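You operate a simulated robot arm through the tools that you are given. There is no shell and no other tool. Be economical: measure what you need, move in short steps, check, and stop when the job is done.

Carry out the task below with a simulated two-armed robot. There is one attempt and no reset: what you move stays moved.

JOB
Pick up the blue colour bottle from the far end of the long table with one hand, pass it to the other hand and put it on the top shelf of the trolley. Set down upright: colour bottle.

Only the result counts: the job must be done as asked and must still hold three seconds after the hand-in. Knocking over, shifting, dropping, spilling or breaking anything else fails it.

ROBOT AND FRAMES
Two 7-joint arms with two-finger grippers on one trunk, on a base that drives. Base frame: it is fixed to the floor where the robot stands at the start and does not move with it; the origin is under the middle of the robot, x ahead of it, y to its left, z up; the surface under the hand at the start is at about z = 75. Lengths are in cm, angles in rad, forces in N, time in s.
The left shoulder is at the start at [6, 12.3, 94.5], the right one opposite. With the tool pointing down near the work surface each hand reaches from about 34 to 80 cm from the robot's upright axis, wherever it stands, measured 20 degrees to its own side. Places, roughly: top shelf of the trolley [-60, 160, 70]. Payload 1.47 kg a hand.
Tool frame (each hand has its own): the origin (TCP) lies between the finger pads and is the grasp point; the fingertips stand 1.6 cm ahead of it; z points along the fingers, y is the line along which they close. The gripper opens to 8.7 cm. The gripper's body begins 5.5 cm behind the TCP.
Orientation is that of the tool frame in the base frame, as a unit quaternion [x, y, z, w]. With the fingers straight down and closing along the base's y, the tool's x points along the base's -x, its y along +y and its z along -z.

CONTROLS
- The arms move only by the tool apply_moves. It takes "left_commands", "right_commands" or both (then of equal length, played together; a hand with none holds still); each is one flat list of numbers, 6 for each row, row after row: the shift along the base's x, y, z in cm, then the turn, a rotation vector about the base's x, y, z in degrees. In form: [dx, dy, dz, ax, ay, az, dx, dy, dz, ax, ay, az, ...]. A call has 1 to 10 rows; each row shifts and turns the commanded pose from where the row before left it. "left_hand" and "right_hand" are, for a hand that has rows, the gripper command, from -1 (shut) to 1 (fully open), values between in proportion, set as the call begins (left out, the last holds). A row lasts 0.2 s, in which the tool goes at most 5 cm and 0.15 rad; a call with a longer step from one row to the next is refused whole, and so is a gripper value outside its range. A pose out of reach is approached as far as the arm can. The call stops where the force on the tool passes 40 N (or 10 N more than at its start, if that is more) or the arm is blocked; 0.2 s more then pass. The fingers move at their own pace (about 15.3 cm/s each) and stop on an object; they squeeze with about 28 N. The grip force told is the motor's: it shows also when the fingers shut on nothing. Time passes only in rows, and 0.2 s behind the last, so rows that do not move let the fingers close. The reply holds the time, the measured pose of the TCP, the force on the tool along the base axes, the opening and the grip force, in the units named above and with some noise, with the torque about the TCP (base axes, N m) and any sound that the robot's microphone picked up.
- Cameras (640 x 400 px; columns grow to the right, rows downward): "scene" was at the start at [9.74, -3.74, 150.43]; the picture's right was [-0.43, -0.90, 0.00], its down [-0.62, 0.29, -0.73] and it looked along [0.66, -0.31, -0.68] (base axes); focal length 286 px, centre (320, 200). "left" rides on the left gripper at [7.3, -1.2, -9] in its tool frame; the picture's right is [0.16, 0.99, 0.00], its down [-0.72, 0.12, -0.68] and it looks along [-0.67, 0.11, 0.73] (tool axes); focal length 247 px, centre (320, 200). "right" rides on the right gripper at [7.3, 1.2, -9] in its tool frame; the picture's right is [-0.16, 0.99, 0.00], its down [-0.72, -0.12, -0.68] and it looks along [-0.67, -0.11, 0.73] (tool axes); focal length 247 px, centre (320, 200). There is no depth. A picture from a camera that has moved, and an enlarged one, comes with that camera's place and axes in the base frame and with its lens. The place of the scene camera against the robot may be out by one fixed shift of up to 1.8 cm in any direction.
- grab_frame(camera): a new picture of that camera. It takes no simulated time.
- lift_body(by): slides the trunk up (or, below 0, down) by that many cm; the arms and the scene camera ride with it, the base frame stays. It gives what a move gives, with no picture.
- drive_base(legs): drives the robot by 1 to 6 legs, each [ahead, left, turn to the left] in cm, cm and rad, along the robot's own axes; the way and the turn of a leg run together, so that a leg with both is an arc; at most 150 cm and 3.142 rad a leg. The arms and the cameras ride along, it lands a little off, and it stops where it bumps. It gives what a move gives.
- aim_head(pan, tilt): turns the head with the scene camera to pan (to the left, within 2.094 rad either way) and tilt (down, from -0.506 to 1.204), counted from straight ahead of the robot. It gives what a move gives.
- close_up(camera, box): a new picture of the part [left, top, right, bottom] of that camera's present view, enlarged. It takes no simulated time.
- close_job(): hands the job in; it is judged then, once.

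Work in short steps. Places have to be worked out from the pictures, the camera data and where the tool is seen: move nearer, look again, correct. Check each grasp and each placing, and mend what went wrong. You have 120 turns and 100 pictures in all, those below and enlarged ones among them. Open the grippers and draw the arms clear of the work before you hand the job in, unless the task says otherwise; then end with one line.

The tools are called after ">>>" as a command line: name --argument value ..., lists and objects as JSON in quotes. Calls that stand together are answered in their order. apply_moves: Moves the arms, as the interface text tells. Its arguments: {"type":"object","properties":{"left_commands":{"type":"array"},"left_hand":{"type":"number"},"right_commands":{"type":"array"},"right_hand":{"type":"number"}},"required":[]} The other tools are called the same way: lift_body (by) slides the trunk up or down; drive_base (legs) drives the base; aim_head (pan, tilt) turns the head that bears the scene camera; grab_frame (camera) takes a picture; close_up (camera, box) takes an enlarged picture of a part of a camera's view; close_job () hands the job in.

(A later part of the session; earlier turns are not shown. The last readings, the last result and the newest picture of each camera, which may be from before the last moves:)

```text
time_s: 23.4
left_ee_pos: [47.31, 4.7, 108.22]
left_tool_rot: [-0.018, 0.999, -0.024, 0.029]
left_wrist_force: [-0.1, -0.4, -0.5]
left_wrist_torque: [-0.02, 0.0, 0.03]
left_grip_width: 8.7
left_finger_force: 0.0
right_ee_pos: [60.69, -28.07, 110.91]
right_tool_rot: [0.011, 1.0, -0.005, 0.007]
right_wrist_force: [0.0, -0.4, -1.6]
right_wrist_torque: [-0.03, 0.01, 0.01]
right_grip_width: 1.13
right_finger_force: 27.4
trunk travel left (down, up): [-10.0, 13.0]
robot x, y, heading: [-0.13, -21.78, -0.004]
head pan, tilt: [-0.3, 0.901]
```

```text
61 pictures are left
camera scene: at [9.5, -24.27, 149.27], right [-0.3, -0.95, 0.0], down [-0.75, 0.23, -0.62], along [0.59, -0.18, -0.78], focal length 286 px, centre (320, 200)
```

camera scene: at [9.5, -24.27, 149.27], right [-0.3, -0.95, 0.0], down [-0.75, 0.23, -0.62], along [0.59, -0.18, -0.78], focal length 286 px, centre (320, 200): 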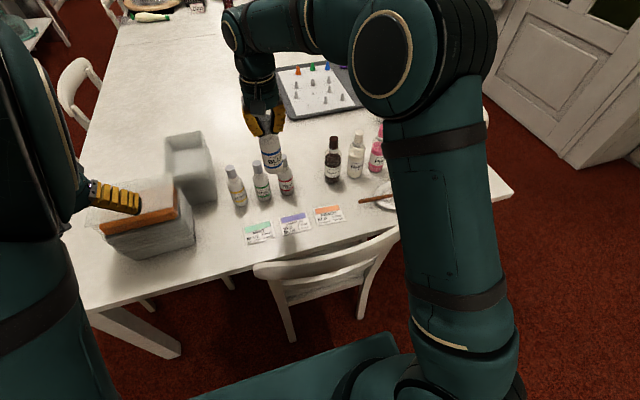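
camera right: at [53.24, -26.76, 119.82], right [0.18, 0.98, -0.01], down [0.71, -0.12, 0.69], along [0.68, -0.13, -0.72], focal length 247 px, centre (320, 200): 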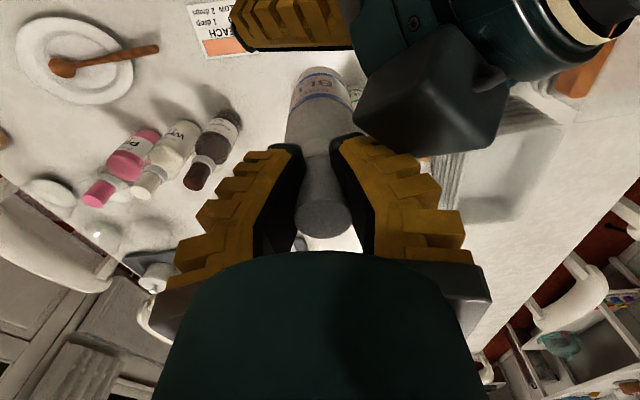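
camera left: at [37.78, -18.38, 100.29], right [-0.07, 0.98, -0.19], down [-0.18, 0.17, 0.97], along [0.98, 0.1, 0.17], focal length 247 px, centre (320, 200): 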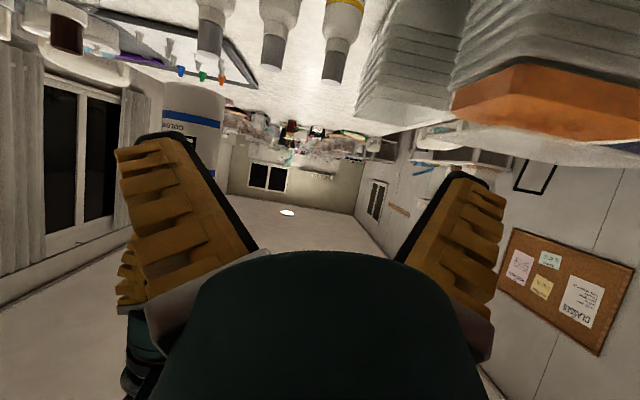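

The left arm is back in a clean pose. New plan: yaw the right hand -45° so its thin side faces the left hand, and approach at -45° yaw as before but with a 55° tilt.

>>> apply_moves --right_commands '[0, 0, 0, 0, 0, -7.5, 0, 0, 0, 0, 0, -7.5, 0, 0, 0, 0, 0, -7.5, 0, 0, 0, 0, 0, -7.5, 0, 0, 0, 0, 0, -7.5, 0, 0, 0, 0, 0, -7.5]' --left_commands '[0, 0, 0, 0, 0, -7.8, 0, 0, 0, 0, 0, -7.8, 0, 0, 0, 0, 0, -7.8, 0, 0, 0, 0, 0, -7.8, 0, 0, 0, 0, 0, -7.8, 0, 0, 0, 0, 0, -7.8]'

>>> apply_moves --left_commands '[0, 0, 0, -5.16, -5.16, 0, 0, 0, 0, -5.16, -5.16, 0, 0, 0, 0, -5.16, -5.16, 0, 0, 0, -2, -5.16, -5.16, 0, 0, 0, -2, -5.16, -5.16, 0, 0, 0, -2, -5.16, -5.16, 0, 0, 0, 0, -5.16, -5.16, 0]'

>>> grab_frame --camera "scene"

>>> grab_frame --camera "right"

```text
time_s: 24.8
left_ee_pos: [47.27, 4.38, 108.14]
left_tool_rot: [0.382, 0.923, -0.035, 0.018]
left_wrist_force: [-0.5, 0.1, 0.3]
left_wrist_torque: [0.01, 0.03, 0.02]
left_grip_width: 8.7
left_finger_force: 0.1
right_ee_pos: [60.62, -28.22, 110.74]
right_tool_rot: [0.393, 0.92, -0.005, 0.006]
right_wrist_force: [-0.3, 1.3, -1.3]
right_wrist_torque: [0.01, 0.01, 0.0]
right_grip_width: 1.1
right_finger_force: 27.9
trunk travel left (down, up): [-10.0, 13.0]
robot x, y, heading: [0.15, -21.74, 0.002]
head pan, tilt: [-0.3, 0.901]
```

```text
time_s: 26.4
left_ee_pos: [47.15, 4.44, 102.1]
left_tool_rot: [0.347, 0.818, -0.195, 0.415]
left_wrist_force: [-0.4, 0.5, -0.9]
left_wrist_torque: [0.01, -0.03, -0.02]
left_grip_width: 8.71
left_finger_force: 0.0
right_ee_pos: [60.6, -28.2, 110.91]
right_tool_rot: [0.391, 0.92, -0.006, 0.006]
right_wrist_force: [0.3, 0.2, -1.3]
right_wrist_torque: [0.0, -0.03, 0.02]
right_grip_width: 1.12
right_finger_force: 27.6
trunk travel left (down, up): [-10.0, 13.0]
robot x, y, heading: [0.45, -21.93, -0.002]
head pan, tilt: [-0.3, 0.901]
```

```text
60 pictures are left
camera scene: at [9.46, -24.25, 149.27], right [-0.3, -0.95, 0.0], down [-0.75, 0.23, -0.62], along [0.59, -0.18, -0.78], focal length 286 px, centre (320, 200)
```

scene: 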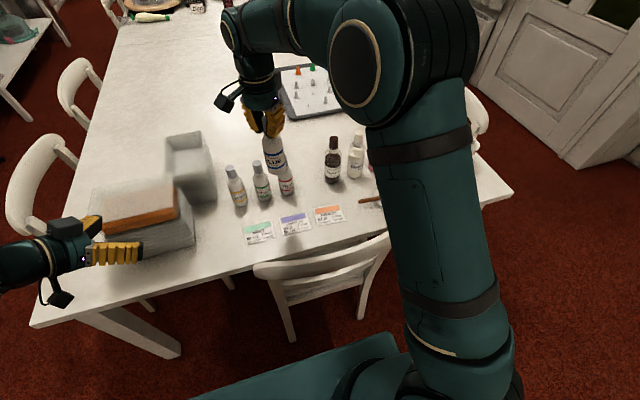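

```text
59 pictures are left
camera right: at [56.42, -21.91, 119.67], right [0.82, 0.57, 0.0], down [0.41, -0.59, 0.69], along [0.39, -0.57, -0.72], focal length 247 px, centre (320, 200)
```

right: 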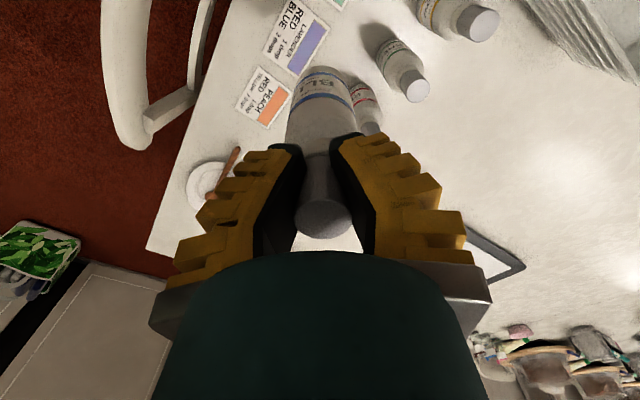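

Clear poses so far. I zoom in to check whether the bottle got tilted in the right grip by the bump.

>>> close_up --camera "scene" --box '[210, 80, 330, 210]'

>>> close_up --camera "right" --box '[240, 50, 400, 250]'

>>> grab_frame --camera "left"

```text
3.08 times, centred on (270, 145) of scene
camera zoom: at [9.46, -24.25, 149.27], right [-0.3, -0.95, 0.0], down [-0.75, 0.23, -0.62], along [0.59, -0.18, -0.78], focal length 879 px, centre (474, 369)
```

zoom: 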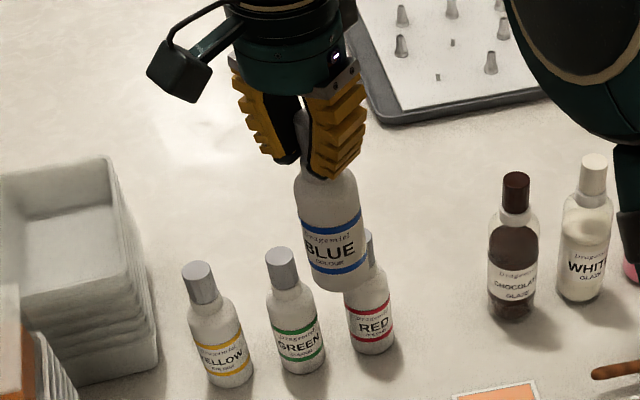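

```text
2.00 times, centred on (320, 150) of right
camera zoom: at [56.42, -21.91, 119.67], right [0.82, 0.57, 0.0], down [0.41, -0.59, 0.69], along [0.39, -0.57, -0.72], focal length 494 px, centre (320, 300)
```

zoom: 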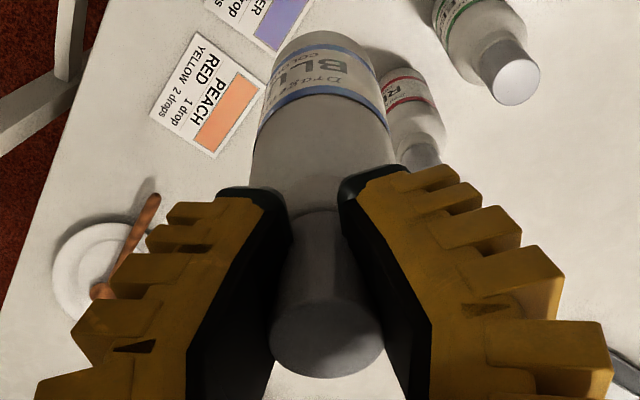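

```text
56 pictures are left
camera left: at [38.54, 12.15, 101.31], right [0.66, 0.74, -0.16], down [0.02, 0.2, 0.98], along [0.75, -0.65, 0.12], focal length 247 px, centre (320, 200)
```

left: 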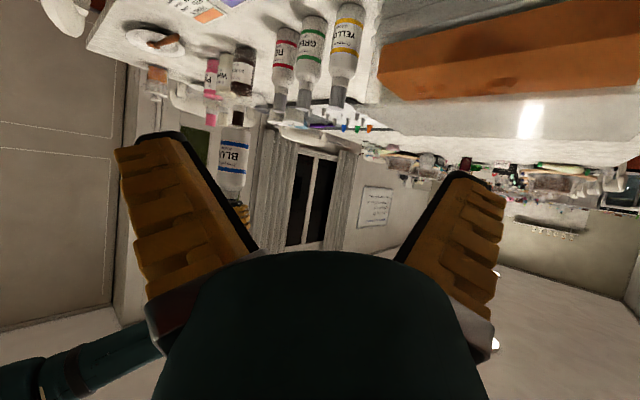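

The bottle is still vertical in the right grip, with its base at about z 97.5. I move the left hand to the pre-grasp point at about (52, -18.5, 102).

>>> apply_moves --left_commands '[0.8, -3.8, 0, 0, 0, 0, 0.8, -3.8, 0, 0, 0, 0, 0.8, -3.8, 0, 0, 0, 0, 0.8, -3.8, 0, 0, 0, 0, 0.8, -3.8, 0, 0, 0, 0, 0.8, -3.8, 0, 0, 0, 0]'

>>> grab_frame --camera "left"

>>> close_up --camera "scene" --box '[160, 40, 360, 240]'

```text
time_s: 27.8
left_ee_pos: [51.96, -18.48, 101.89]
left_tool_rot: [0.349, 0.818, -0.196, 0.413]
left_wrist_force: [0.2, -0.1, -1.0]
left_wrist_torque: [0.0, 0.04, 0.01]
left_grip_width: 8.7
left_finger_force: 0.1
right_ee_pos: [60.65, -28.24, 110.74]
right_tool_rot: [0.393, 0.92, -0.006, 0.005]
right_wrist_force: [-0.8, -0.4, -1.9]
right_wrist_torque: [0.03, 0.05, 0.0]
right_grip_width: 1.13
right_finger_force: 28.1
trunk travel left (down, up): [-10.0, 13.0]
robot x, y, heading: [0.32, -21.72, -0.005]
head pan, tilt: [-0.3, 0.901]
```

```text
55 pictures are left
camera left: at [43.3, -10.78, 101.28], right [0.66, 0.74, -0.16], down [0.02, 0.2, 0.98], along [0.75, -0.65, 0.12], focal length 247 px, centre (320, 200)
```

left: 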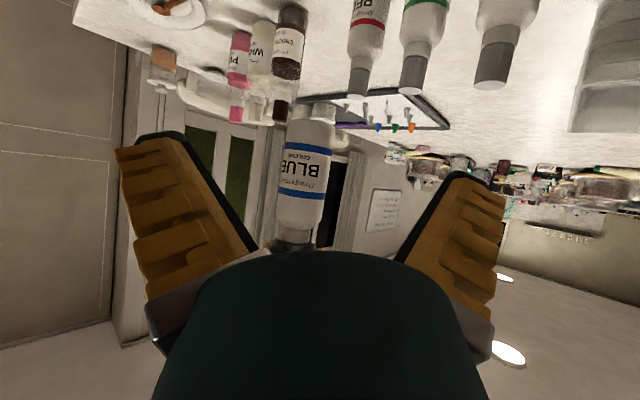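

```text
2.00 times, centred on (260, 140) of scene
camera zoom: at [9.49, -24.39, 149.27], right [-0.3, -0.95, 0.0], down [-0.75, 0.23, -0.62], along [0.59, -0.18, -0.78], focal length 571 px, centre (440, 320)
```

zoom: 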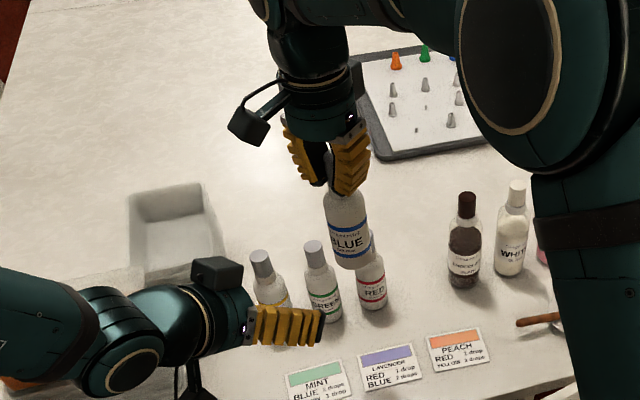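

The bottle lines up with the predicted path. I advance about two-thirds at this height, then check.

>>> apply_moves --left_commands '[2, -2.2, 0, 0, 0, 0, 2, -2.2, 0, 0, 0, 0, 2, -2.2, 0, 0, 0, 0]'

>>> grab_frame --camera "left"

>>> close_up --camera "scene" --box '[200, 70, 320, 190]'

```text
time_s: 28.6
left_ee_pos: [58.12, -25.01, 102.05]
left_tool_rot: [0.349, 0.818, -0.196, 0.413]
left_wrist_force: [0.0, 0.2, -0.3]
left_wrist_torque: [0.02, 0.0, 0.01]
left_grip_width: 8.71
left_finger_force: 0.1
right_ee_pos: [60.77, -28.26, 110.73]
right_tool_rot: [0.393, 0.92, -0.006, 0.005]
right_wrist_force: [0.1, -0.5, -1.4]
right_wrist_torque: [0.01, 0.02, 0.01]
right_grip_width: 1.12
right_finger_force: 28.1
trunk travel left (down, up): [-10.0, 13.0]
robot x, y, heading: [-0.01, -22.08, 0.0]
head pan, tilt: [-0.3, 0.901]
```

```text
53 pictures are left
camera left: at [49.47, -17.34, 101.31], right [0.66, 0.74, -0.16], down [0.02, 0.2, 0.98], along [0.75, -0.65, 0.12], focal length 247 px, centre (320, 200)
```

left: 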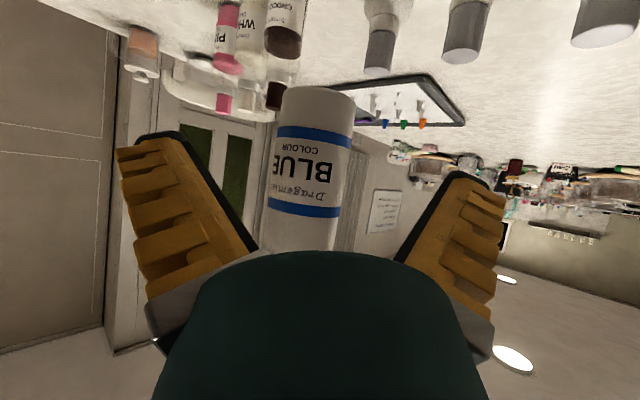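

```text
3.33 times, centred on (260, 130) of scene
camera zoom: at [9.53, -24.38, 149.26], right [-0.3, -0.95, 0.0], down [-0.75, 0.23, -0.62], along [0.59, -0.18, -0.78], focal length 952 px, centre (520, 433)
```

zoom: 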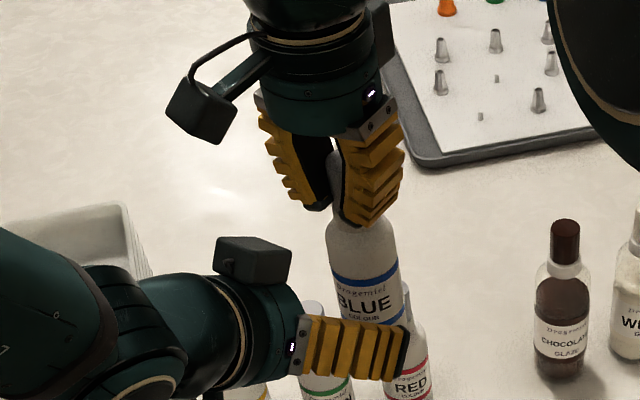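

There's clear room between the left hand's box and the right fingers. I advance the last 3.6 cm.

>>> apply_moves --left_commands '[1.2, -1.4, 0, 0, 0, 0, 1.1, -1.3, 0, 0, 0, 0]'

>>> grab_frame --camera "left"

>>> close_up --camera "scene" --box '[200, 70, 320, 190]'

```text
time_s: 29.2
left_ee_pos: [60.26, -27.69, 102.15]
left_tool_rot: [0.348, 0.817, -0.196, 0.415]
left_wrist_force: [0.9, -0.2, -0.5]
left_wrist_torque: [-0.02, -0.02, 0.01]
left_grip_width: 8.71
left_finger_force: 0.0
right_ee_pos: [60.61, -28.24, 110.83]
right_tool_rot: [0.391, 0.92, -0.006, 0.005]
right_wrist_force: [0.0, 0.1, -0.9]
right_wrist_torque: [0.0, -0.01, 0.02]
right_grip_width: 1.11
right_finger_force: 28.1
trunk travel left (down, up): [-10.0, 13.0]
robot x, y, heading: [-0.02, -21.89, -0.002]
head pan, tilt: [-0.3, 0.901]
```

```text
51 pictures are left
camera left: at [51.66, -20.02, 101.45], right [0.66, 0.74, -0.16], down [0.02, 0.2, 0.98], along [0.75, -0.65, 0.12], focal length 247 px, centre (320, 200)
```

left: 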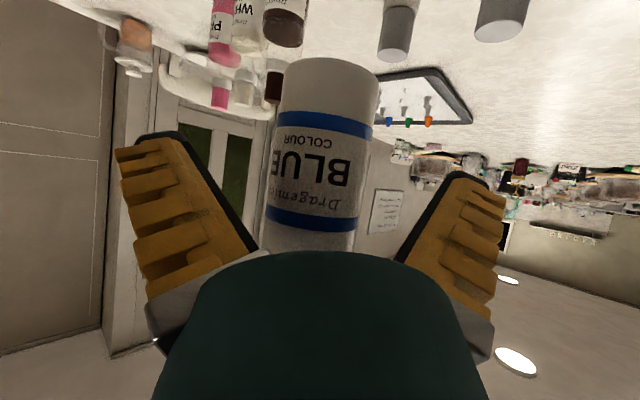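

```text
3.33 times, centred on (260, 130) of scene
camera zoom: at [9.47, -24.28, 149.27], right [-0.3, -0.95, 0.0], down [-0.75, 0.23, -0.62], along [0.59, -0.18, -0.78], focal length 952 px, centre (520, 433)
```

zoom: 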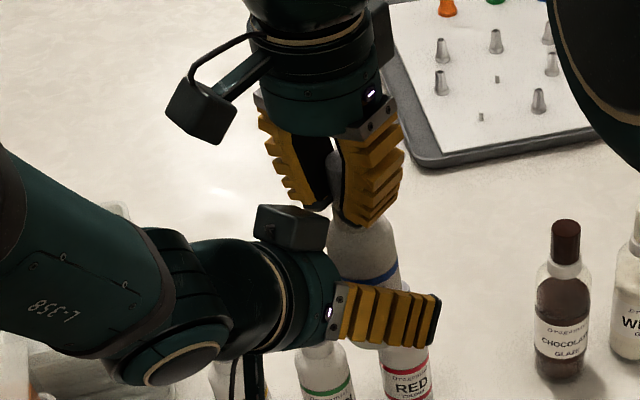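

The bottle sits between the left fingers with no contact. I close the left hand.

>>> apply_moves --left_commands '[0, 0, 0, 0, 0, 0, 0, 0, 0, 0, 0, 0, 0, 0, 0, 0, 0, 0]' --left_hand -1

>>> grab_frame --camera "left"

```text
time_s: 30.0
left_ee_pos: [60.3, -27.74, 102.12]
left_tool_rot: [0.349, 0.818, -0.196, 0.414]
left_wrist_force: [-3.7, -1.1, 2.6]
left_wrist_torque: [0.16, -0.15, -0.04]
left_grip_width: 3.72
left_finger_force: 27.6
right_ee_pos: [60.58, -28.18, 110.85]
right_tool_rot: [0.391, 0.92, -0.006, 0.005]
right_wrist_force: [4.4, 1.0, -4.0]
right_wrist_torque: [-0.07, -0.16, 0.0]
right_grip_width: 1.13
right_finger_force: 28.0
trunk travel left (down, up): [-10.0, 13.0]
robot x, y, heading: [0.13, -21.74, 0.002]
head pan, tilt: [-0.3, 0.901]
```

```text
49 pictures are left
camera left: at [51.66, -20.02, 101.46], right [0.66, 0.74, -0.16], down [0.02, 0.2, 0.98], along [0.75, -0.65, 0.12], focal length 247 px, centre (320, 200)
```

left: 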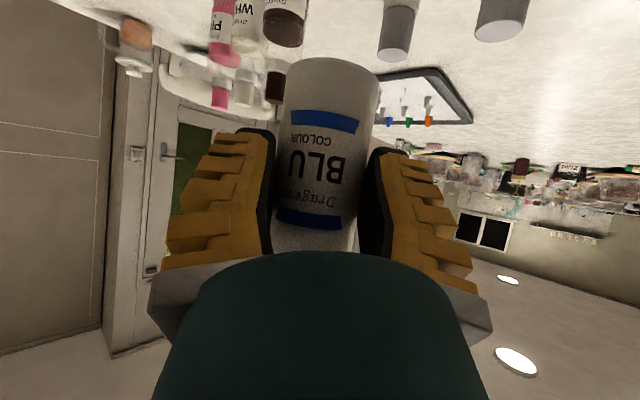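

The left hand grips the body firmly at 3.7 cm. I open the right hand and draw it straight up.

>>> apply_moves --right_commands '[0, 0, 0, 0, 0, 0, 0, 0, 0, 0, 0, 0, 0, 0, 0, 0, 0, 0]' --right_hand 0.4

>>> apply_moves --right_commands '[0, 0, 2, 0, 0, 0, 0, 0, 3, 0, 0, 0, 0, 0, 4, 0, 0, 0]'

>>> close_up --camera "scene" --box '[180, 40, 360, 220]'

```text
time_s: 30.8
left_ee_pos: [60.32, -27.71, 102.15]
left_tool_rot: [0.349, 0.818, -0.196, 0.414]
left_wrist_force: [-0.1, 0.5, -1.0]
left_wrist_torque: [0.04, 0.01, -0.04]
left_grip_width: 3.67
left_finger_force: 28.1
right_ee_pos: [60.66, -28.16, 110.84]
right_tool_rot: [0.391, 0.92, -0.006, 0.005]
right_wrist_force: [-0.1, 0.7, 0.7]
right_wrist_torque: [0.0, -0.01, 0.01]
right_grip_width: 6.53
right_finger_force: 3.2
trunk travel left (down, up): [-10.0, 13.0]
robot x, y, heading: [0.13, -21.74, -0.004]
head pan, tilt: [-0.3, 0.901]
```

```text
time_s: 31.6
left_ee_pos: [60.13, -27.78, 102.22]
left_tool_rot: [0.348, 0.818, -0.196, 0.415]
left_wrist_force: [0.1, 0.0, -0.5]
left_wrist_torque: [0.03, 0.0, -0.04]
left_grip_width: 3.64
left_finger_force: 27.9
right_ee_pos: [60.6, -28.31, 120.1]
right_tool_rot: [0.392, 0.92, -0.006, 0.005]
right_wrist_force: [0.4, -0.2, 0.9]
right_wrist_torque: [-0.02, 0.02, 0.0]
right_grip_width: 6.52
right_finger_force: 3.3
trunk travel left (down, up): [-10.0, 13.0]
robot x, y, heading: [0.3, -22.03, 0.001]
head pan, tilt: [-0.3, 0.901]
```

```text
2.22 times, centred on (270, 130) of scene
camera zoom: at [9.43, -24.27, 149.28], right [-0.3, -0.95, 0.0], down [-0.75, 0.23, -0.62], along [0.59, -0.18, -0.78], focal length 635 px, centre (431, 356)
```

zoom: 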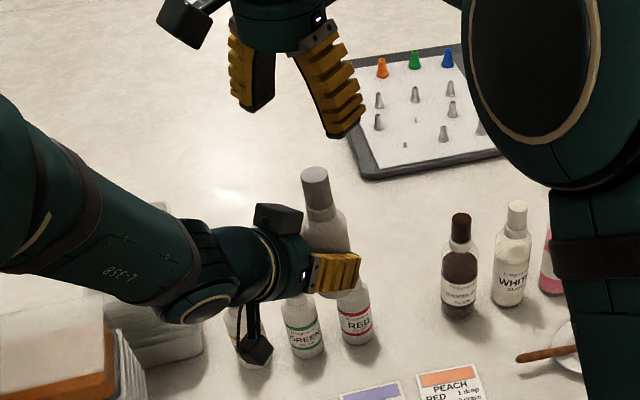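

The handover is done and the bottle is upright in the left hand. I draw the right arm away to its side and raise and retract the left for travel.

>>> apply_moves --right_commands '[0, -2, 2, 0, 0, 0, -2, -4, 0, 0, 0, 7.5, -2, -4, 0, 0, 0, 7.5, -2, -4, 0, 0, 0, 7.5, -3, -4, 0, 0, 0, 7.5, -3, -3, 0, 0, 0, 7.5, -3, 0, 0, 0, 0, 7.5]' --left_commands '[0, 0, 0, 0, 0, 0, 0, 0, 1, 0, 0, 0, 0, 0, 2, 0, 0, 0, -2, 4, 2, 0, 0, 0, -2, 4, 2, 0, 0, 0, -3, 4, 1, 0, 0, 0, -3, 3, 0, 0, 0, 0]'

>>> aim_head --pan 2.09 --tilt 0.6

>>> grab_frame --camera "scene"

```text
refused: row 6 steps farther than a row can; nothing moved
```

```text
time_s: 33.8
left_ee_pos: [60.31, -27.81, 102.23]
left_tool_rot: [0.349, 0.818, -0.196, 0.414]
left_wrist_force: [0.0, -0.6, 1.0]
left_wrist_torque: [0.03, 0.02, 0.02]
left_grip_width: 3.67
left_finger_force: 27.8
right_ee_pos: [60.64, -28.4, 119.94]
right_tool_rot: [0.392, 0.92, -0.007, 0.005]
right_wrist_force: [-0.4, 0.1, -0.4]
right_wrist_torque: [0.02, 0.02, -0.03]
right_grip_width: 6.53
right_finger_force: 2.9
trunk travel left (down, up): [-10.0, 13.0]
robot x, y, heading: [-0.14, -22.15, -0.004]
head pan, tilt: [2.089, 0.6]
```

```text
47 pictures are left
camera scene: at [-2.1, -14.35, 151.75], right [0.87, 0.49, 0.0], down [0.28, -0.49, -0.83], along [-0.41, 0.72, -0.56], focal length 286 px, centre (320, 200)
```

scene: 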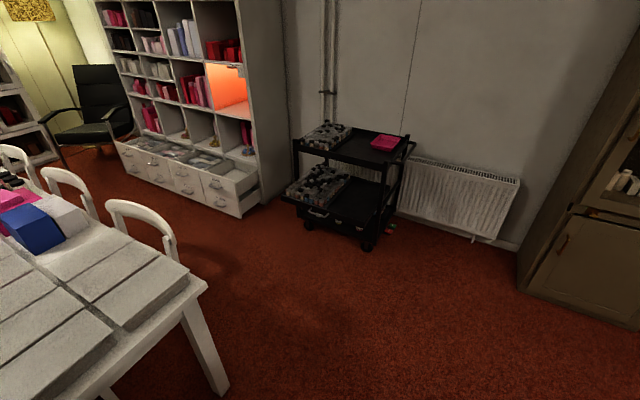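

Behind the robot there's another table, with its edge at x≈-62, so I'll back up only about 15 cm before turning. First I retract the arms with shorter steps.

>>> apply_moves --right_commands '[0, -2, 2, 0, 0, 0, -2, -4, 0, 0, 0, 7.5, -2, -4, 0, 0, 0, 7.5, -2, -4, 0, 0, 0, 7.5, -3, -3.5, 0, 0, 0, 7.5, -3, -3, 0, 0, 0, 7.5, -3, 0, 0, 0, 0, 7.5]' --left_commands '[0, 0, 0, 0, 0, 0, 0, 0, 1, 0, 0, 0, 0, 0, 2, 0, 0, 0, -2, 3.5, 2, 0, 0, 0, -2, 3.5, 2, 0, 0, 0, -3, 3.5, 1, 0, 0, 0, -3, 3, 0, 0, 0, 0]'

>>> aim_head --pan 0.1 --tilt 0.8

>>> grab_frame --camera "scene"

```text
time_s: 35.4
left_ee_pos: [49.99, -14.22, 110.07]
left_tool_rot: [0.35, 0.817, -0.197, 0.415]
left_wrist_force: [0.2, 0.9, -0.5]
left_wrist_torque: [0.02, 0.03, 0.01]
left_grip_width: 3.64
left_finger_force: 28.1
right_ee_pos: [45.66, -48.83, 122.0]
right_tool_rot: [0.008, 1.0, -0.004, 0.008]
right_wrist_force: [-1.3, -0.4, -0.4]
right_wrist_torque: [0.0, -0.01, 0.01]
right_grip_width: 6.54
right_finger_force: 3.0
trunk travel left (down, up): [-10.0, 13.0]
robot x, y, heading: [-0.29, -21.89, -0.001]
head pan, tilt: [2.089, 0.6]
```

```text
time_s: 37.3
left_ee_pos: [50.14, -14.33, 110.05]
left_tool_rot: [0.35, 0.817, -0.197, 0.415]
left_wrist_force: [0.8, -0.6, -0.5]
left_wrist_torque: [0.03, 0.03, -0.04]
left_grip_width: 3.62
left_finger_force: 28.4
right_ee_pos: [45.83, -48.86, 121.95]
right_tool_rot: [0.011, 1.0, -0.003, 0.007]
right_wrist_force: [-0.1, -1.0, 1.1]
right_wrist_torque: [0.0, 0.02, 0.01]
right_grip_width: 6.57
right_finger_force: 2.7
trunk travel left (down, up): [-10.0, 13.0]
robot x, y, heading: [0.02, -22.13, -0.003]
head pan, tilt: [0.099, 0.799]
```

```text
46 pictures are left
camera scene: at [10.29, -21.24, 150.06], right [0.1, -1.0, 0.0], down [-0.71, -0.07, -0.7], along [0.69, 0.07, -0.72], focal length 286 px, centre (320, 200)
```

scene: 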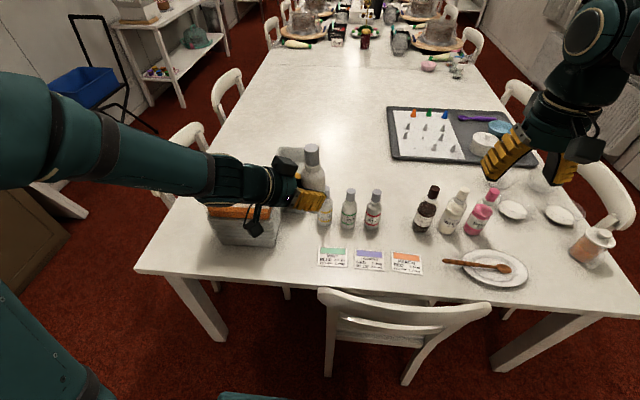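

The other bottles are all still standing. I back up 15 cm and turn left 90° in two steps.

>>> drive_base --legs '[[-15, 0, 0], [0, 0, 1.57]]'

>>> grab_frame --camera "scene"

```text
time_s: 42.5
left_ee_pos: [-23.21, 28.13, 110.06]
left_tool_rot: [-0.337, 0.822, 0.157, 0.43]
left_wrist_force: [0.8, -0.6, -1.3]
left_wrist_torque: [-0.05, 0.05, 0.03]
left_grip_width: 3.62
left_finger_force: 27.9
right_ee_pos: [11.39, 24.26, 121.97]
right_tool_rot: [-0.705, 0.709, 0.003, 0.007]
right_wrist_force: [0.2, -0.4, 0.2]
right_wrist_torque: [0.02, 0.01, -0.02]
right_grip_width: 6.53
right_finger_force: 3.2
trunk travel left (down, up): [-10.0, 13.0]
robot x, y, heading: [-15.02, -21.63, 1.583]
head pan, tilt: [0.099, 0.799]
```

```text
45 pictures are left
camera scene: at [-14.72, -12.98, 150.06], right [0.99, 0.11, 0.0], down [0.08, -0.71, -0.7], along [-0.08, 0.69, -0.72], focal length 286 px, centre (320, 200)
```

scene: 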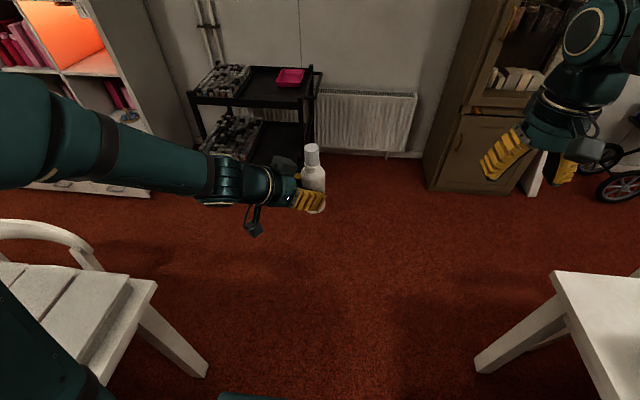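

The path ahead is clear between the tables. I drive forward 80 cm and then look at the trolley.

>>> drive_base --legs '[[80, 0, -0.012]]'

>>> aim_head --pan 0.45 --tilt 0.65

>>> grab_frame --camera "scene"

```text
time_s: 46.8
left_ee_pos: [-22.14, 108.32, 110.11]
left_tool_rot: [-0.328, 0.827, 0.152, 0.431]
left_wrist_force: [-0.1, -0.3, -1.8]
left_wrist_torque: [-0.02, 0.05, 0.0]
left_grip_width: 3.58
left_finger_force: 28.1
right_ee_pos: [12.41, 103.71, 121.82]
right_tool_rot: [-0.697, 0.717, 0.002, 0.007]
right_wrist_force: [-0.2, 0.8, 0.5]
right_wrist_torque: [0.02, 0.05, 0.0]
right_grip_width: 6.56
right_finger_force: 3.1
trunk travel left (down, up): [-10.0, 13.0]
robot x, y, heading: [-15.16, 58.15, 1.557]
head pan, tilt: [0.099, 0.799]
```

```text
time_s: 47.7
left_ee_pos: [-22.06, 108.17, 110.12]
left_tool_rot: [-0.328, 0.826, 0.152, 0.431]
left_wrist_force: [-0.2, 0.2, -1.0]
left_wrist_torque: [-0.02, 0.02, -0.02]
left_grip_width: 3.58
left_finger_force: 28.0
right_ee_pos: [12.46, 103.6, 121.93]
right_tool_rot: [-0.697, 0.718, 0.002, 0.007]
right_wrist_force: [-1.1, -0.2, 0.0]
right_wrist_torque: [0.01, -0.01, -0.02]
right_grip_width: 6.56
right_finger_force: 3.4
trunk travel left (down, up): [-10.0, 13.0]
robot x, y, heading: [-15.08, 57.88, 1.558]
head pan, tilt: [0.45, 0.649]
```

```text
44 pictures are left
camera scene: at [-17.5, 66.78, 151.32], right [0.91, 0.42, 0.0], down [0.26, -0.55, -0.8], along [-0.34, 0.72, -0.6], focal length 286 px, centre (320, 200)
```

scene: 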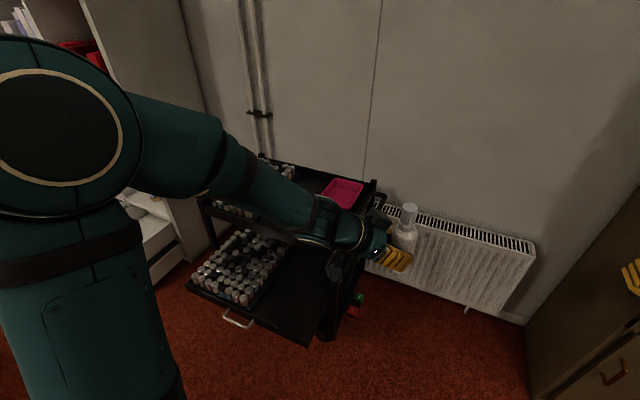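

The trolley's lower shelf juts forward to about y 113, so I'll stand off its right-hand corner, near (-8, 94) with heading about 2.15, and reach across to around (-55, 148).

>>> drive_base --legs '[[36, -7, 0], [0, 0, 0.59]]'

>>> aim_head --pan -0.1 --tilt 0.8

>>> grab_frame --camera "scene"

>>> grab_frame --camera "right"

```text
time_s: 51.6
left_ee_pos: [-41.54, 131.31, 110.05]
left_tool_rot: [-0.554, 0.695, 0.272, 0.369]
left_wrist_force: [0.2, 0.0, -0.4]
left_wrist_torque: [0.02, -0.02, 0.01]
left_grip_width: 3.57
left_finger_force: 27.3
right_ee_pos: [-10.24, 146.57, 122.07]
right_tool_rot: [0.875, -0.484, -0.004, -0.007]
right_wrist_force: [0.5, -0.4, -0.3]
right_wrist_torque: [0.04, -0.01, 0.01]
right_grip_width: 6.55
right_finger_force: 3.3
trunk travel left (down, up): [-10.0, 13.0]
robot x, y, heading: [-7.63, 93.38, 2.152]
head pan, tilt: [0.45, 0.649]
```

```text
time_s: 52.6
left_ee_pos: [-41.43, 131.33, 110.08]
left_tool_rot: [-0.555, 0.696, 0.271, 0.368]
left_wrist_force: [-0.3, -0.1, -1.4]
left_wrist_torque: [-0.01, 0.0, 0.0]
left_grip_width: 3.57
left_finger_force: 27.5
right_ee_pos: [-10.13, 146.7, 121.84]
right_tool_rot: [0.875, -0.484, -0.004, -0.006]
right_wrist_force: [0.7, -0.7, 0.6]
right_wrist_torque: [-0.02, 0.02, -0.01]
right_grip_width: 6.54
right_finger_force: 2.8
trunk travel left (down, up): [-10.0, 13.0]
robot x, y, heading: [-7.67, 93.42, 2.149]
head pan, tilt: [-0.099, 0.799]
```

```text
43 pictures are left
camera scene: at [-10.69, 101.37, 150.06], right [0.89, 0.46, 0.0], down [0.33, -0.64, -0.7], along [-0.32, 0.62, -0.72], focal length 286 px, centre (320, 200)
```

scene: 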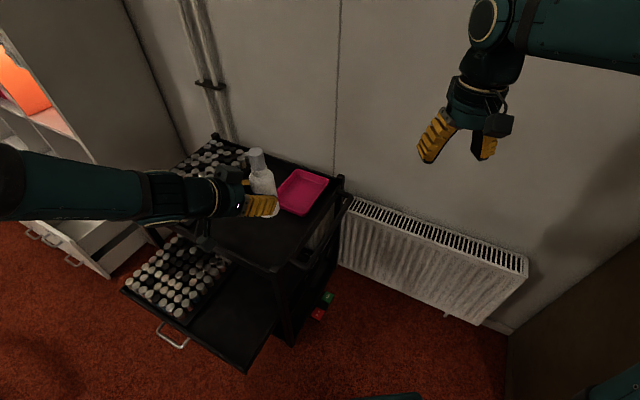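

```text
42 pictures are left
camera right: at [-7.26, 139.78, 130.74], right [-0.92, -0.39, 0.0], down [-0.29, 0.66, 0.69], along [-0.27, 0.64, -0.72], focal length 247 px, centre (320, 200)
```

right: 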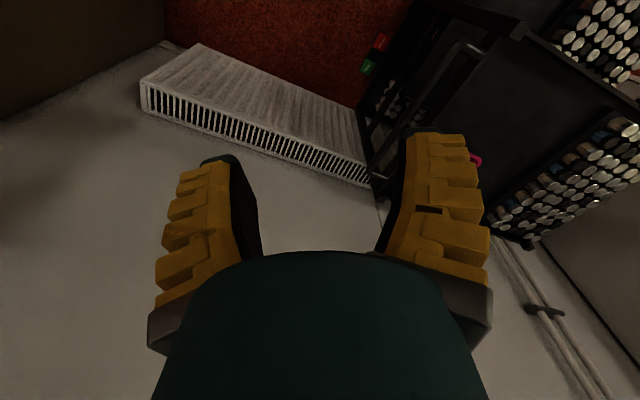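

I enlarge the trolley top to find its rim and floor height.

>>> close_up --camera "scene" --box '[150, 120, 370, 290]'

>>> close_up --camera "right" --box '[360, 0, 640, 240]'

>>> grab_frame --camera "left"

```text
2.35 times, centred on (260, 205) of scene
camera zoom: at [-10.69, 101.37, 150.06], right [0.89, 0.46, 0.0], down [0.33, -0.64, -0.7], along [-0.32, 0.62, -0.72], focal length 672 px, centre (461, 188)
```

zoom: 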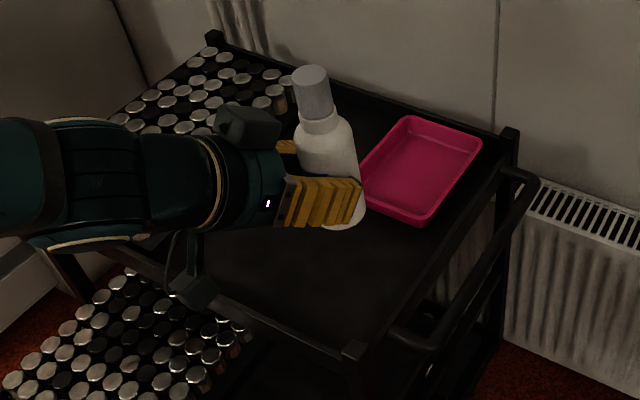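

```text
1.67 times, centred on (500, 120) of right
camera zoom: at [-7.26, 139.78, 130.74], right [-0.92, -0.39, 0.0], down [-0.29, 0.66, 0.69], along [-0.27, 0.64, -0.72], focal length 412 px, centre (20, 333)
```

zoom: 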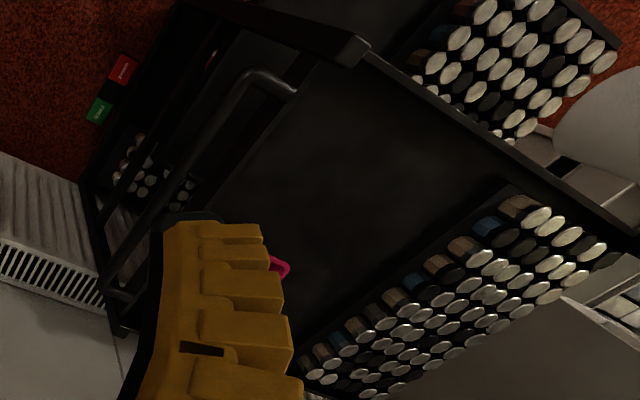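

```text
39 pictures are left
camera left: at [-43.0, 119.96, 109.34], right [-0.98, 0.15, -0.16], down [-0.17, -0.09, 0.98], along [0.13, 0.98, 0.12], focal length 247 px, centre (320, 200)
```

left: 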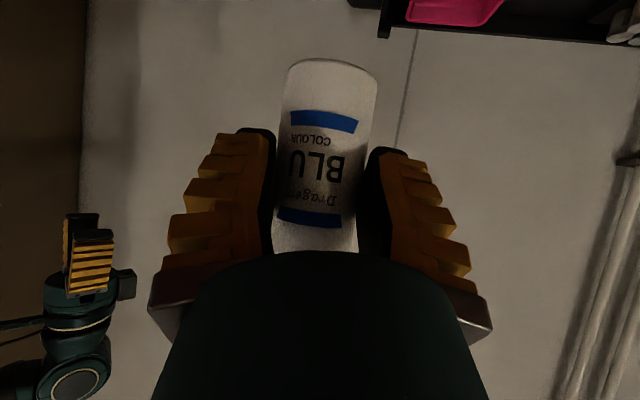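

The shelf has free space in front of and left of the pink tray, whose front is at y≈160. I move the bottle out over about (-56, 149.5) at travel height, then check.

>>> apply_moves --left_commands '[-2.4, 3, 0, 0, 0, 0, -2.4, 3, 0, 0, 0, 0, -2.4, 3, 0, 0, 0, 0, -2.4, 3, 0, 0, 0, 0, -2.5, 3.1, 0, 0, 0, 0, -2.5, 3.1, 0, 0, 0, 0]'

>>> grab_frame --camera "scene"

```text
time_s: 54.0
left_ee_pos: [-56.12, 149.69, 109.99]
left_tool_rot: [-0.554, 0.695, 0.271, 0.37]
left_wrist_force: [0.6, 0.2, -1.4]
left_wrist_torque: [-0.05, -0.02, -0.01]
left_grip_width: 3.54
left_finger_force: 28.2
right_ee_pos: [-10.2, 146.82, 121.91]
right_tool_rot: [0.875, -0.484, -0.005, -0.006]
right_wrist_force: [0.1, 0.3, -0.2]
right_wrist_torque: [0.0, -0.03, -0.02]
right_grip_width: 6.53
right_finger_force: 2.5
trunk travel left (down, up): [-10.0, 13.0]
robot x, y, heading: [-7.76, 93.7, 2.157]
head pan, tilt: [-0.099, 0.799]
```

```text
38 pictures are left
camera scene: at [-10.75, 101.47, 150.05], right [0.89, 0.46, 0.0], down [0.33, -0.64, -0.7], along [-0.32, 0.62, -0.72], focal length 286 px, centre (320, 200)
```

scene: 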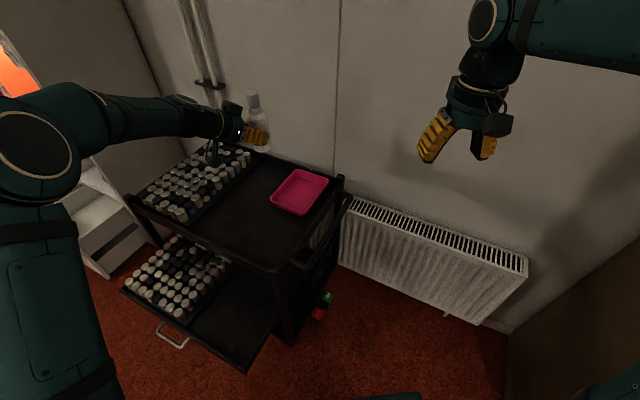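

The arm is in a good posture and the shelf is in clear view. I zoom in on the shelf for rim and position, then lower in steps.

>>> close_up --camera "scene" --box '[180, 130, 360, 290]'

>>> apply_moves --left_commands '[0, 0, -4, 0, 0, 0, 0, 0, -4, 0, 0, 0, 0, 0, -4, 0, 0, 0, 0, 0, -4, 0, 0, 0]'

>>> grab_frame --camera "scene"

>>> grab_frame --camera "left"

```text
2.50 times, centred on (270, 210) of scene
camera zoom: at [-10.75, 101.47, 150.05], right [0.89, 0.46, 0.0], down [0.33, -0.64, -0.7], along [-0.32, 0.62, -0.72], focal length 714 px, centre (445, 175)
```

zoom: 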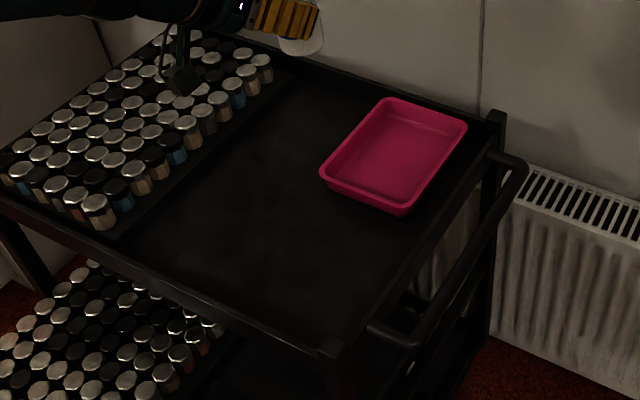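

```text
time_s: 55.0
left_ee_pos: [-56.26, 149.51, 93.92]
left_tool_rot: [-0.554, 0.695, 0.272, 0.369]
left_wrist_force: [0.2, 0.4, -0.1]
left_wrist_torque: [0.0, -0.01, 0.03]
left_grip_width: 3.55
left_finger_force: 28.2
right_ee_pos: [-10.17, 146.62, 121.75]
right_tool_rot: [0.875, -0.484, -0.004, -0.006]
right_wrist_force: [-0.4, -0.7, 0.7]
right_wrist_torque: [0.01, 0.03, 0.02]
right_grip_width: 6.54
right_finger_force: 3.3
trunk travel left (down, up): [-10.0, 13.0]
robot x, y, heading: [-7.71, 93.61, 2.149]
head pan, tilt: [-0.099, 0.799]
```

```text
36 pictures are left
camera scene: at [-10.75, 101.39, 150.06], right [0.89, 0.46, 0.0], down [0.33, -0.64, -0.7], along [-0.32, 0.62, -0.72], focal length 286 px, centre (320, 200)
```

scene: 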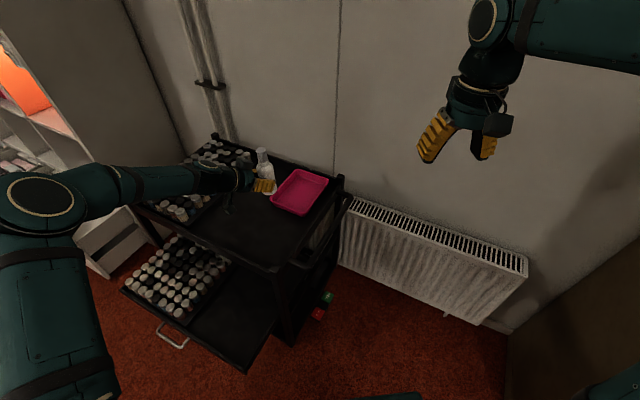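

```text
35 pictures are left
camera left: at [-57.71, 138.08, 93.17], right [-0.98, 0.15, -0.16], down [-0.17, -0.1, 0.98], along [0.13, 0.98, 0.12], focal length 247 px, centre (320, 200)
```

left: 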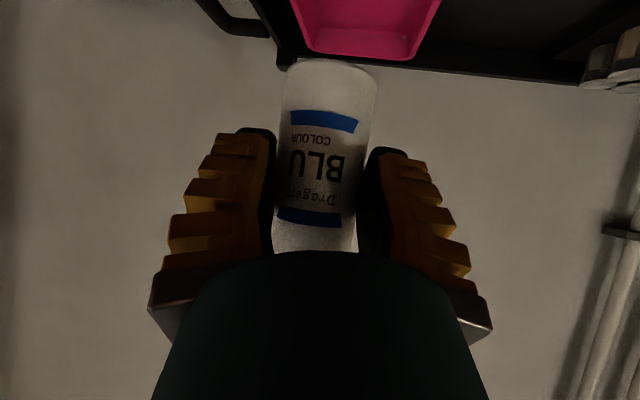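

The bottle hangs over clear shelf between the bins and the tray. I lower another 12 cm in small steps and look again.

>>> apply_moves --left_commands '[0, 0, -3, 0, 0, 0, 0, 0, -3, 0, 0, 0, 0, 0, -3, 0, 0, 0, 0, 0, -3, 0, 0, 0]'

>>> close_up --camera "scene" --box '[130, 120, 360, 290]'

>>> grab_frame --camera "left"

```text
time_s: 56.0
left_ee_pos: [-56.11, 149.56, 82.03]
left_tool_rot: [-0.554, 0.695, 0.271, 0.369]
left_wrist_force: [-0.9, -0.1, -1.4]
left_wrist_torque: [-0.04, 0.02, -0.01]
left_grip_width: 3.52
left_finger_force: 28.1
right_ee_pos: [-10.26, 146.68, 121.91]
right_tool_rot: [0.875, -0.484, -0.004, -0.006]
right_wrist_force: [0.8, -0.8, -0.3]
right_wrist_torque: [-0.03, -0.02, 0.01]
right_grip_width: 6.54
right_finger_force: 3.4
trunk travel left (down, up): [-10.0, 13.0]
robot x, y, heading: [-7.6, 93.36, 2.149]
head pan, tilt: [-0.099, 0.799]
```

```text
2.35 times, centred on (245, 205) of scene
camera zoom: at [-10.71, 101.39, 150.06], right [0.89, 0.46, 0.0], down [0.33, -0.64, -0.7], along [-0.32, 0.62, -0.72], focal length 672 px, centre (496, 188)
```

zoom: 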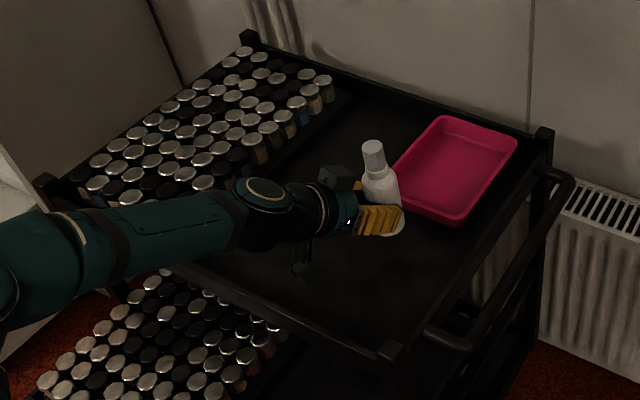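

```text
33 pictures are left
camera left: at [-57.65, 138.16, 81.23], right [-0.98, 0.15, -0.16], down [-0.18, -0.09, 0.98], along [0.13, 0.98, 0.12], focal length 247 px, centre (320, 200)
```

left: 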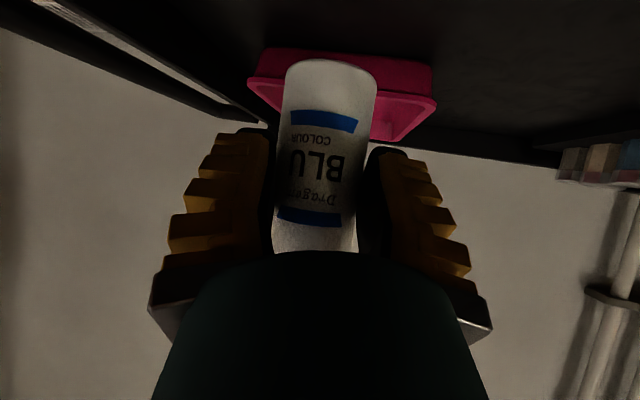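

Clearances look fine. The bottle base is near z 76.7, a few cm above the shelf, so I lower carefully and watch the force.

>>> apply_moves --left_commands '[0, 0, -1.5, 0, 0, 0, 0, 0, -1.5, 0, 0, 0, 0, 0, -1, 0, 0, 0]'

>>> close_up --camera "scene" --box '[190, 150, 310, 250]'

>>> grab_frame --camera "left"

```text
time_s: 56.8
left_ee_pos: [-56.16, 149.41, 77.91]
left_tool_rot: [-0.554, 0.695, 0.272, 0.369]
left_wrist_force: [0.0, 0.7, -2.1]
left_wrist_torque: [-0.02, 0.0, -0.02]
left_grip_width: 3.55
left_finger_force: 27.8
right_ee_pos: [-10.1, 146.8, 121.83]
right_tool_rot: [0.875, -0.484, -0.005, -0.007]
right_wrist_force: [0.2, -0.4, 0.2]
right_wrist_torque: [0.02, -0.01, -0.04]
right_grip_width: 6.58
right_finger_force: 3.4
trunk travel left (down, up): [-10.0, 13.0]
robot x, y, heading: [-7.53, 93.48, 2.153]
head pan, tilt: [-0.099, 0.799]
```

```text
4.00 times, centred on (250, 200) of scene
camera zoom: at [-10.7, 101.38, 150.06], right [0.89, 0.46, 0.0], down [0.33, -0.64, -0.7], along [-0.32, 0.62, -0.72], focal length 1143 px, centre (600, 200)
```

zoom: 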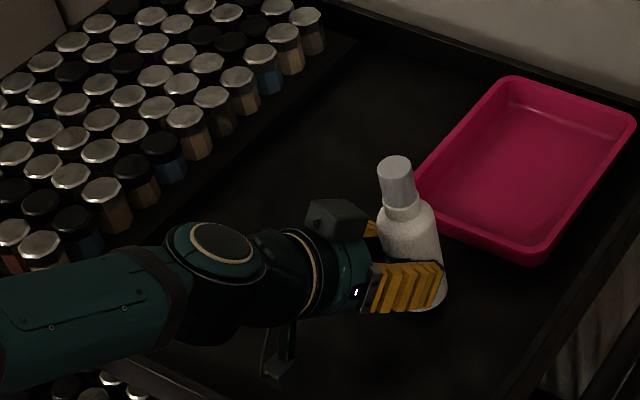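

```text
31 pictures are left
camera left: at [-57.72, 138.11, 77.23], right [-0.98, 0.15, -0.16], down [-0.17, -0.09, 0.98], along [0.13, 0.98, 0.12], focal length 247 px, centre (320, 200)
```

left: 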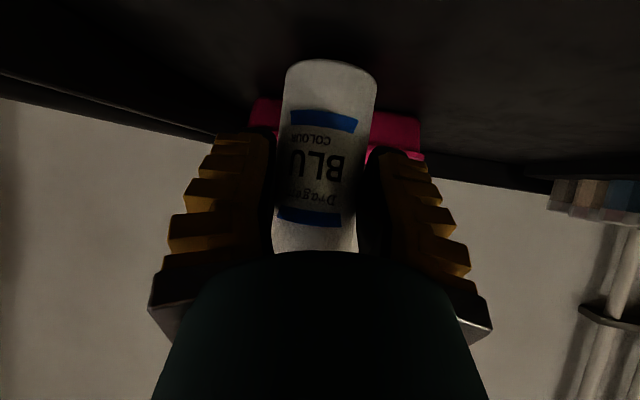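

The back rim reads about z 73 and the base about 72.6. I shift 1.5 cm inward to keep the wrist camera clear of the front rim, then lower in half-centimetre steps.

>>> apply_moves --left_commands '[0, 1.5, 0, 0, 0, 0, 0, 0, -0.5, 0, 0, 0, 0, 0, -0.5, 0, 0, 0]'

>>> apply_moves --left_commands '[0, 0, -0.4, 0, 0, 0]'

>>> apply_moves --left_commands '[0, 0, -0.4, 0, 0, 0]'

```text
time_s: 57.6
left_ee_pos: [-55.99, 151.07, 77.29]
left_tool_rot: [-0.554, 0.694, 0.273, 0.37]
left_wrist_force: [-1.2, -1.2, 6.6]
left_wrist_torque: [-0.05, 0.09, 0.0]
left_grip_width: 3.65
left_finger_force: 27.7
right_ee_pos: [-10.14, 146.65, 121.76]
right_tool_rot: [0.875, -0.485, -0.005, -0.007]
right_wrist_force: [0.3, 0.2, -0.2]
right_wrist_torque: [0.03, 0.02, -0.03]
right_grip_width: 6.54
right_finger_force: 3.6
trunk travel left (down, up): [-10.0, 13.0]
robot x, y, heading: [-7.79, 93.63, 2.147]
head pan, tilt: [-0.099, 0.799]
```

```text
time_s: 58.0
left_ee_pos: [-56.09, 151.16, 76.95]
left_tool_rot: [-0.552, 0.695, 0.273, 0.37]
left_wrist_force: [0.9, -1.6, 17.0]
left_wrist_torque: [0.2, -0.01, -0.01]
left_grip_width: 3.76
left_finger_force: 27.8
right_ee_pos: [-10.06, 146.56, 122.04]
right_tool_rot: [0.875, -0.484, -0.004, -0.007]
right_wrist_force: [-0.4, -0.2, 0.2]
right_wrist_torque: [0.01, 0.03, -0.01]
right_grip_width: 6.56
right_finger_force: 3.5
trunk travel left (down, up): [-10.0, 13.0]
robot x, y, heading: [-7.75, 93.97, 2.148]
head pan, tilt: [-0.099, 0.799]
```

```text
time_s: 58.4
left_ee_pos: [-56.06, 150.92, 76.45]
left_tool_rot: [-0.553, 0.695, 0.272, 0.37]
left_wrist_force: [-0.1, -3.5, 17.3]
left_wrist_torque: [0.26, -0.05, 0.0]
left_grip_width: 3.66
left_finger_force: 28.2
right_ee_pos: [-10.07, 146.52, 121.93]
right_tool_rot: [0.875, -0.484, -0.005, -0.007]
right_wrist_force: [-0.6, 0.6, -0.2]
right_wrist_torque: [0.0, -0.01, 0.01]
right_grip_width: 6.54
right_finger_force: 3.3
trunk travel left (down, up): [-10.0, 13.0]
robot x, y, heading: [-7.72, 93.64, 2.149]
head pan, tilt: [-0.099, 0.799]
```

Upward force of 17 N from about z 77.3: something rests on the shelf. I check whether it's the bottle's base and whether it's upright.

>>> close_up --camera "scene" --box '[190, 150, 310, 250]'

>>> grab_frame --camera "left"

```text
4.00 times, centred on (250, 200) of scene
camera zoom: at [-10.56, 101.17, 150.08], right [0.89, 0.46, 0.0], down [0.33, -0.63, -0.7], along [-0.32, 0.62, -0.72], focal length 1143 px, centre (600, 200)
```

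zoom: 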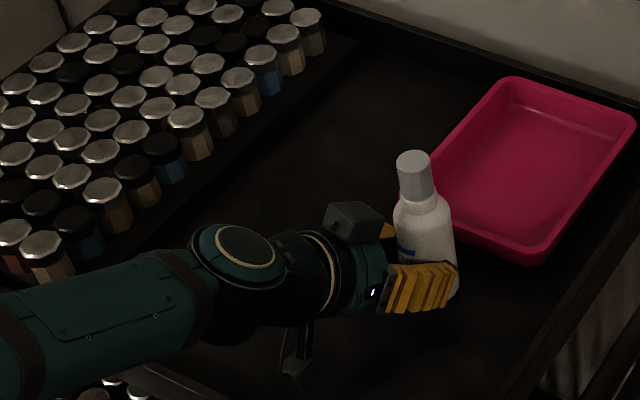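

```text
29 pictures are left
camera left: at [-57.56, 139.58, 75.68], right [-0.98, 0.15, -0.16], down [-0.17, -0.1, 0.98], along [0.13, 0.98, 0.12], focal length 247 px, centre (320, 200)
```

left: 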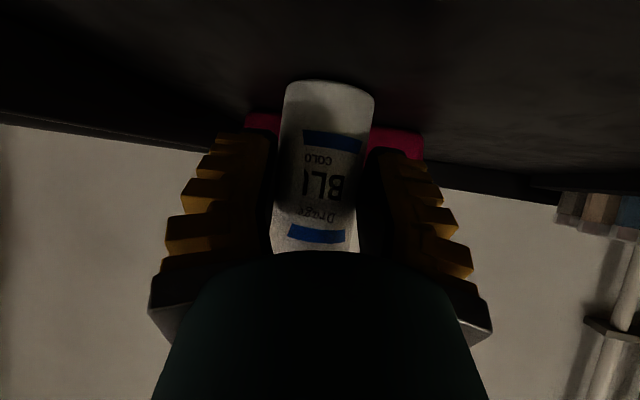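

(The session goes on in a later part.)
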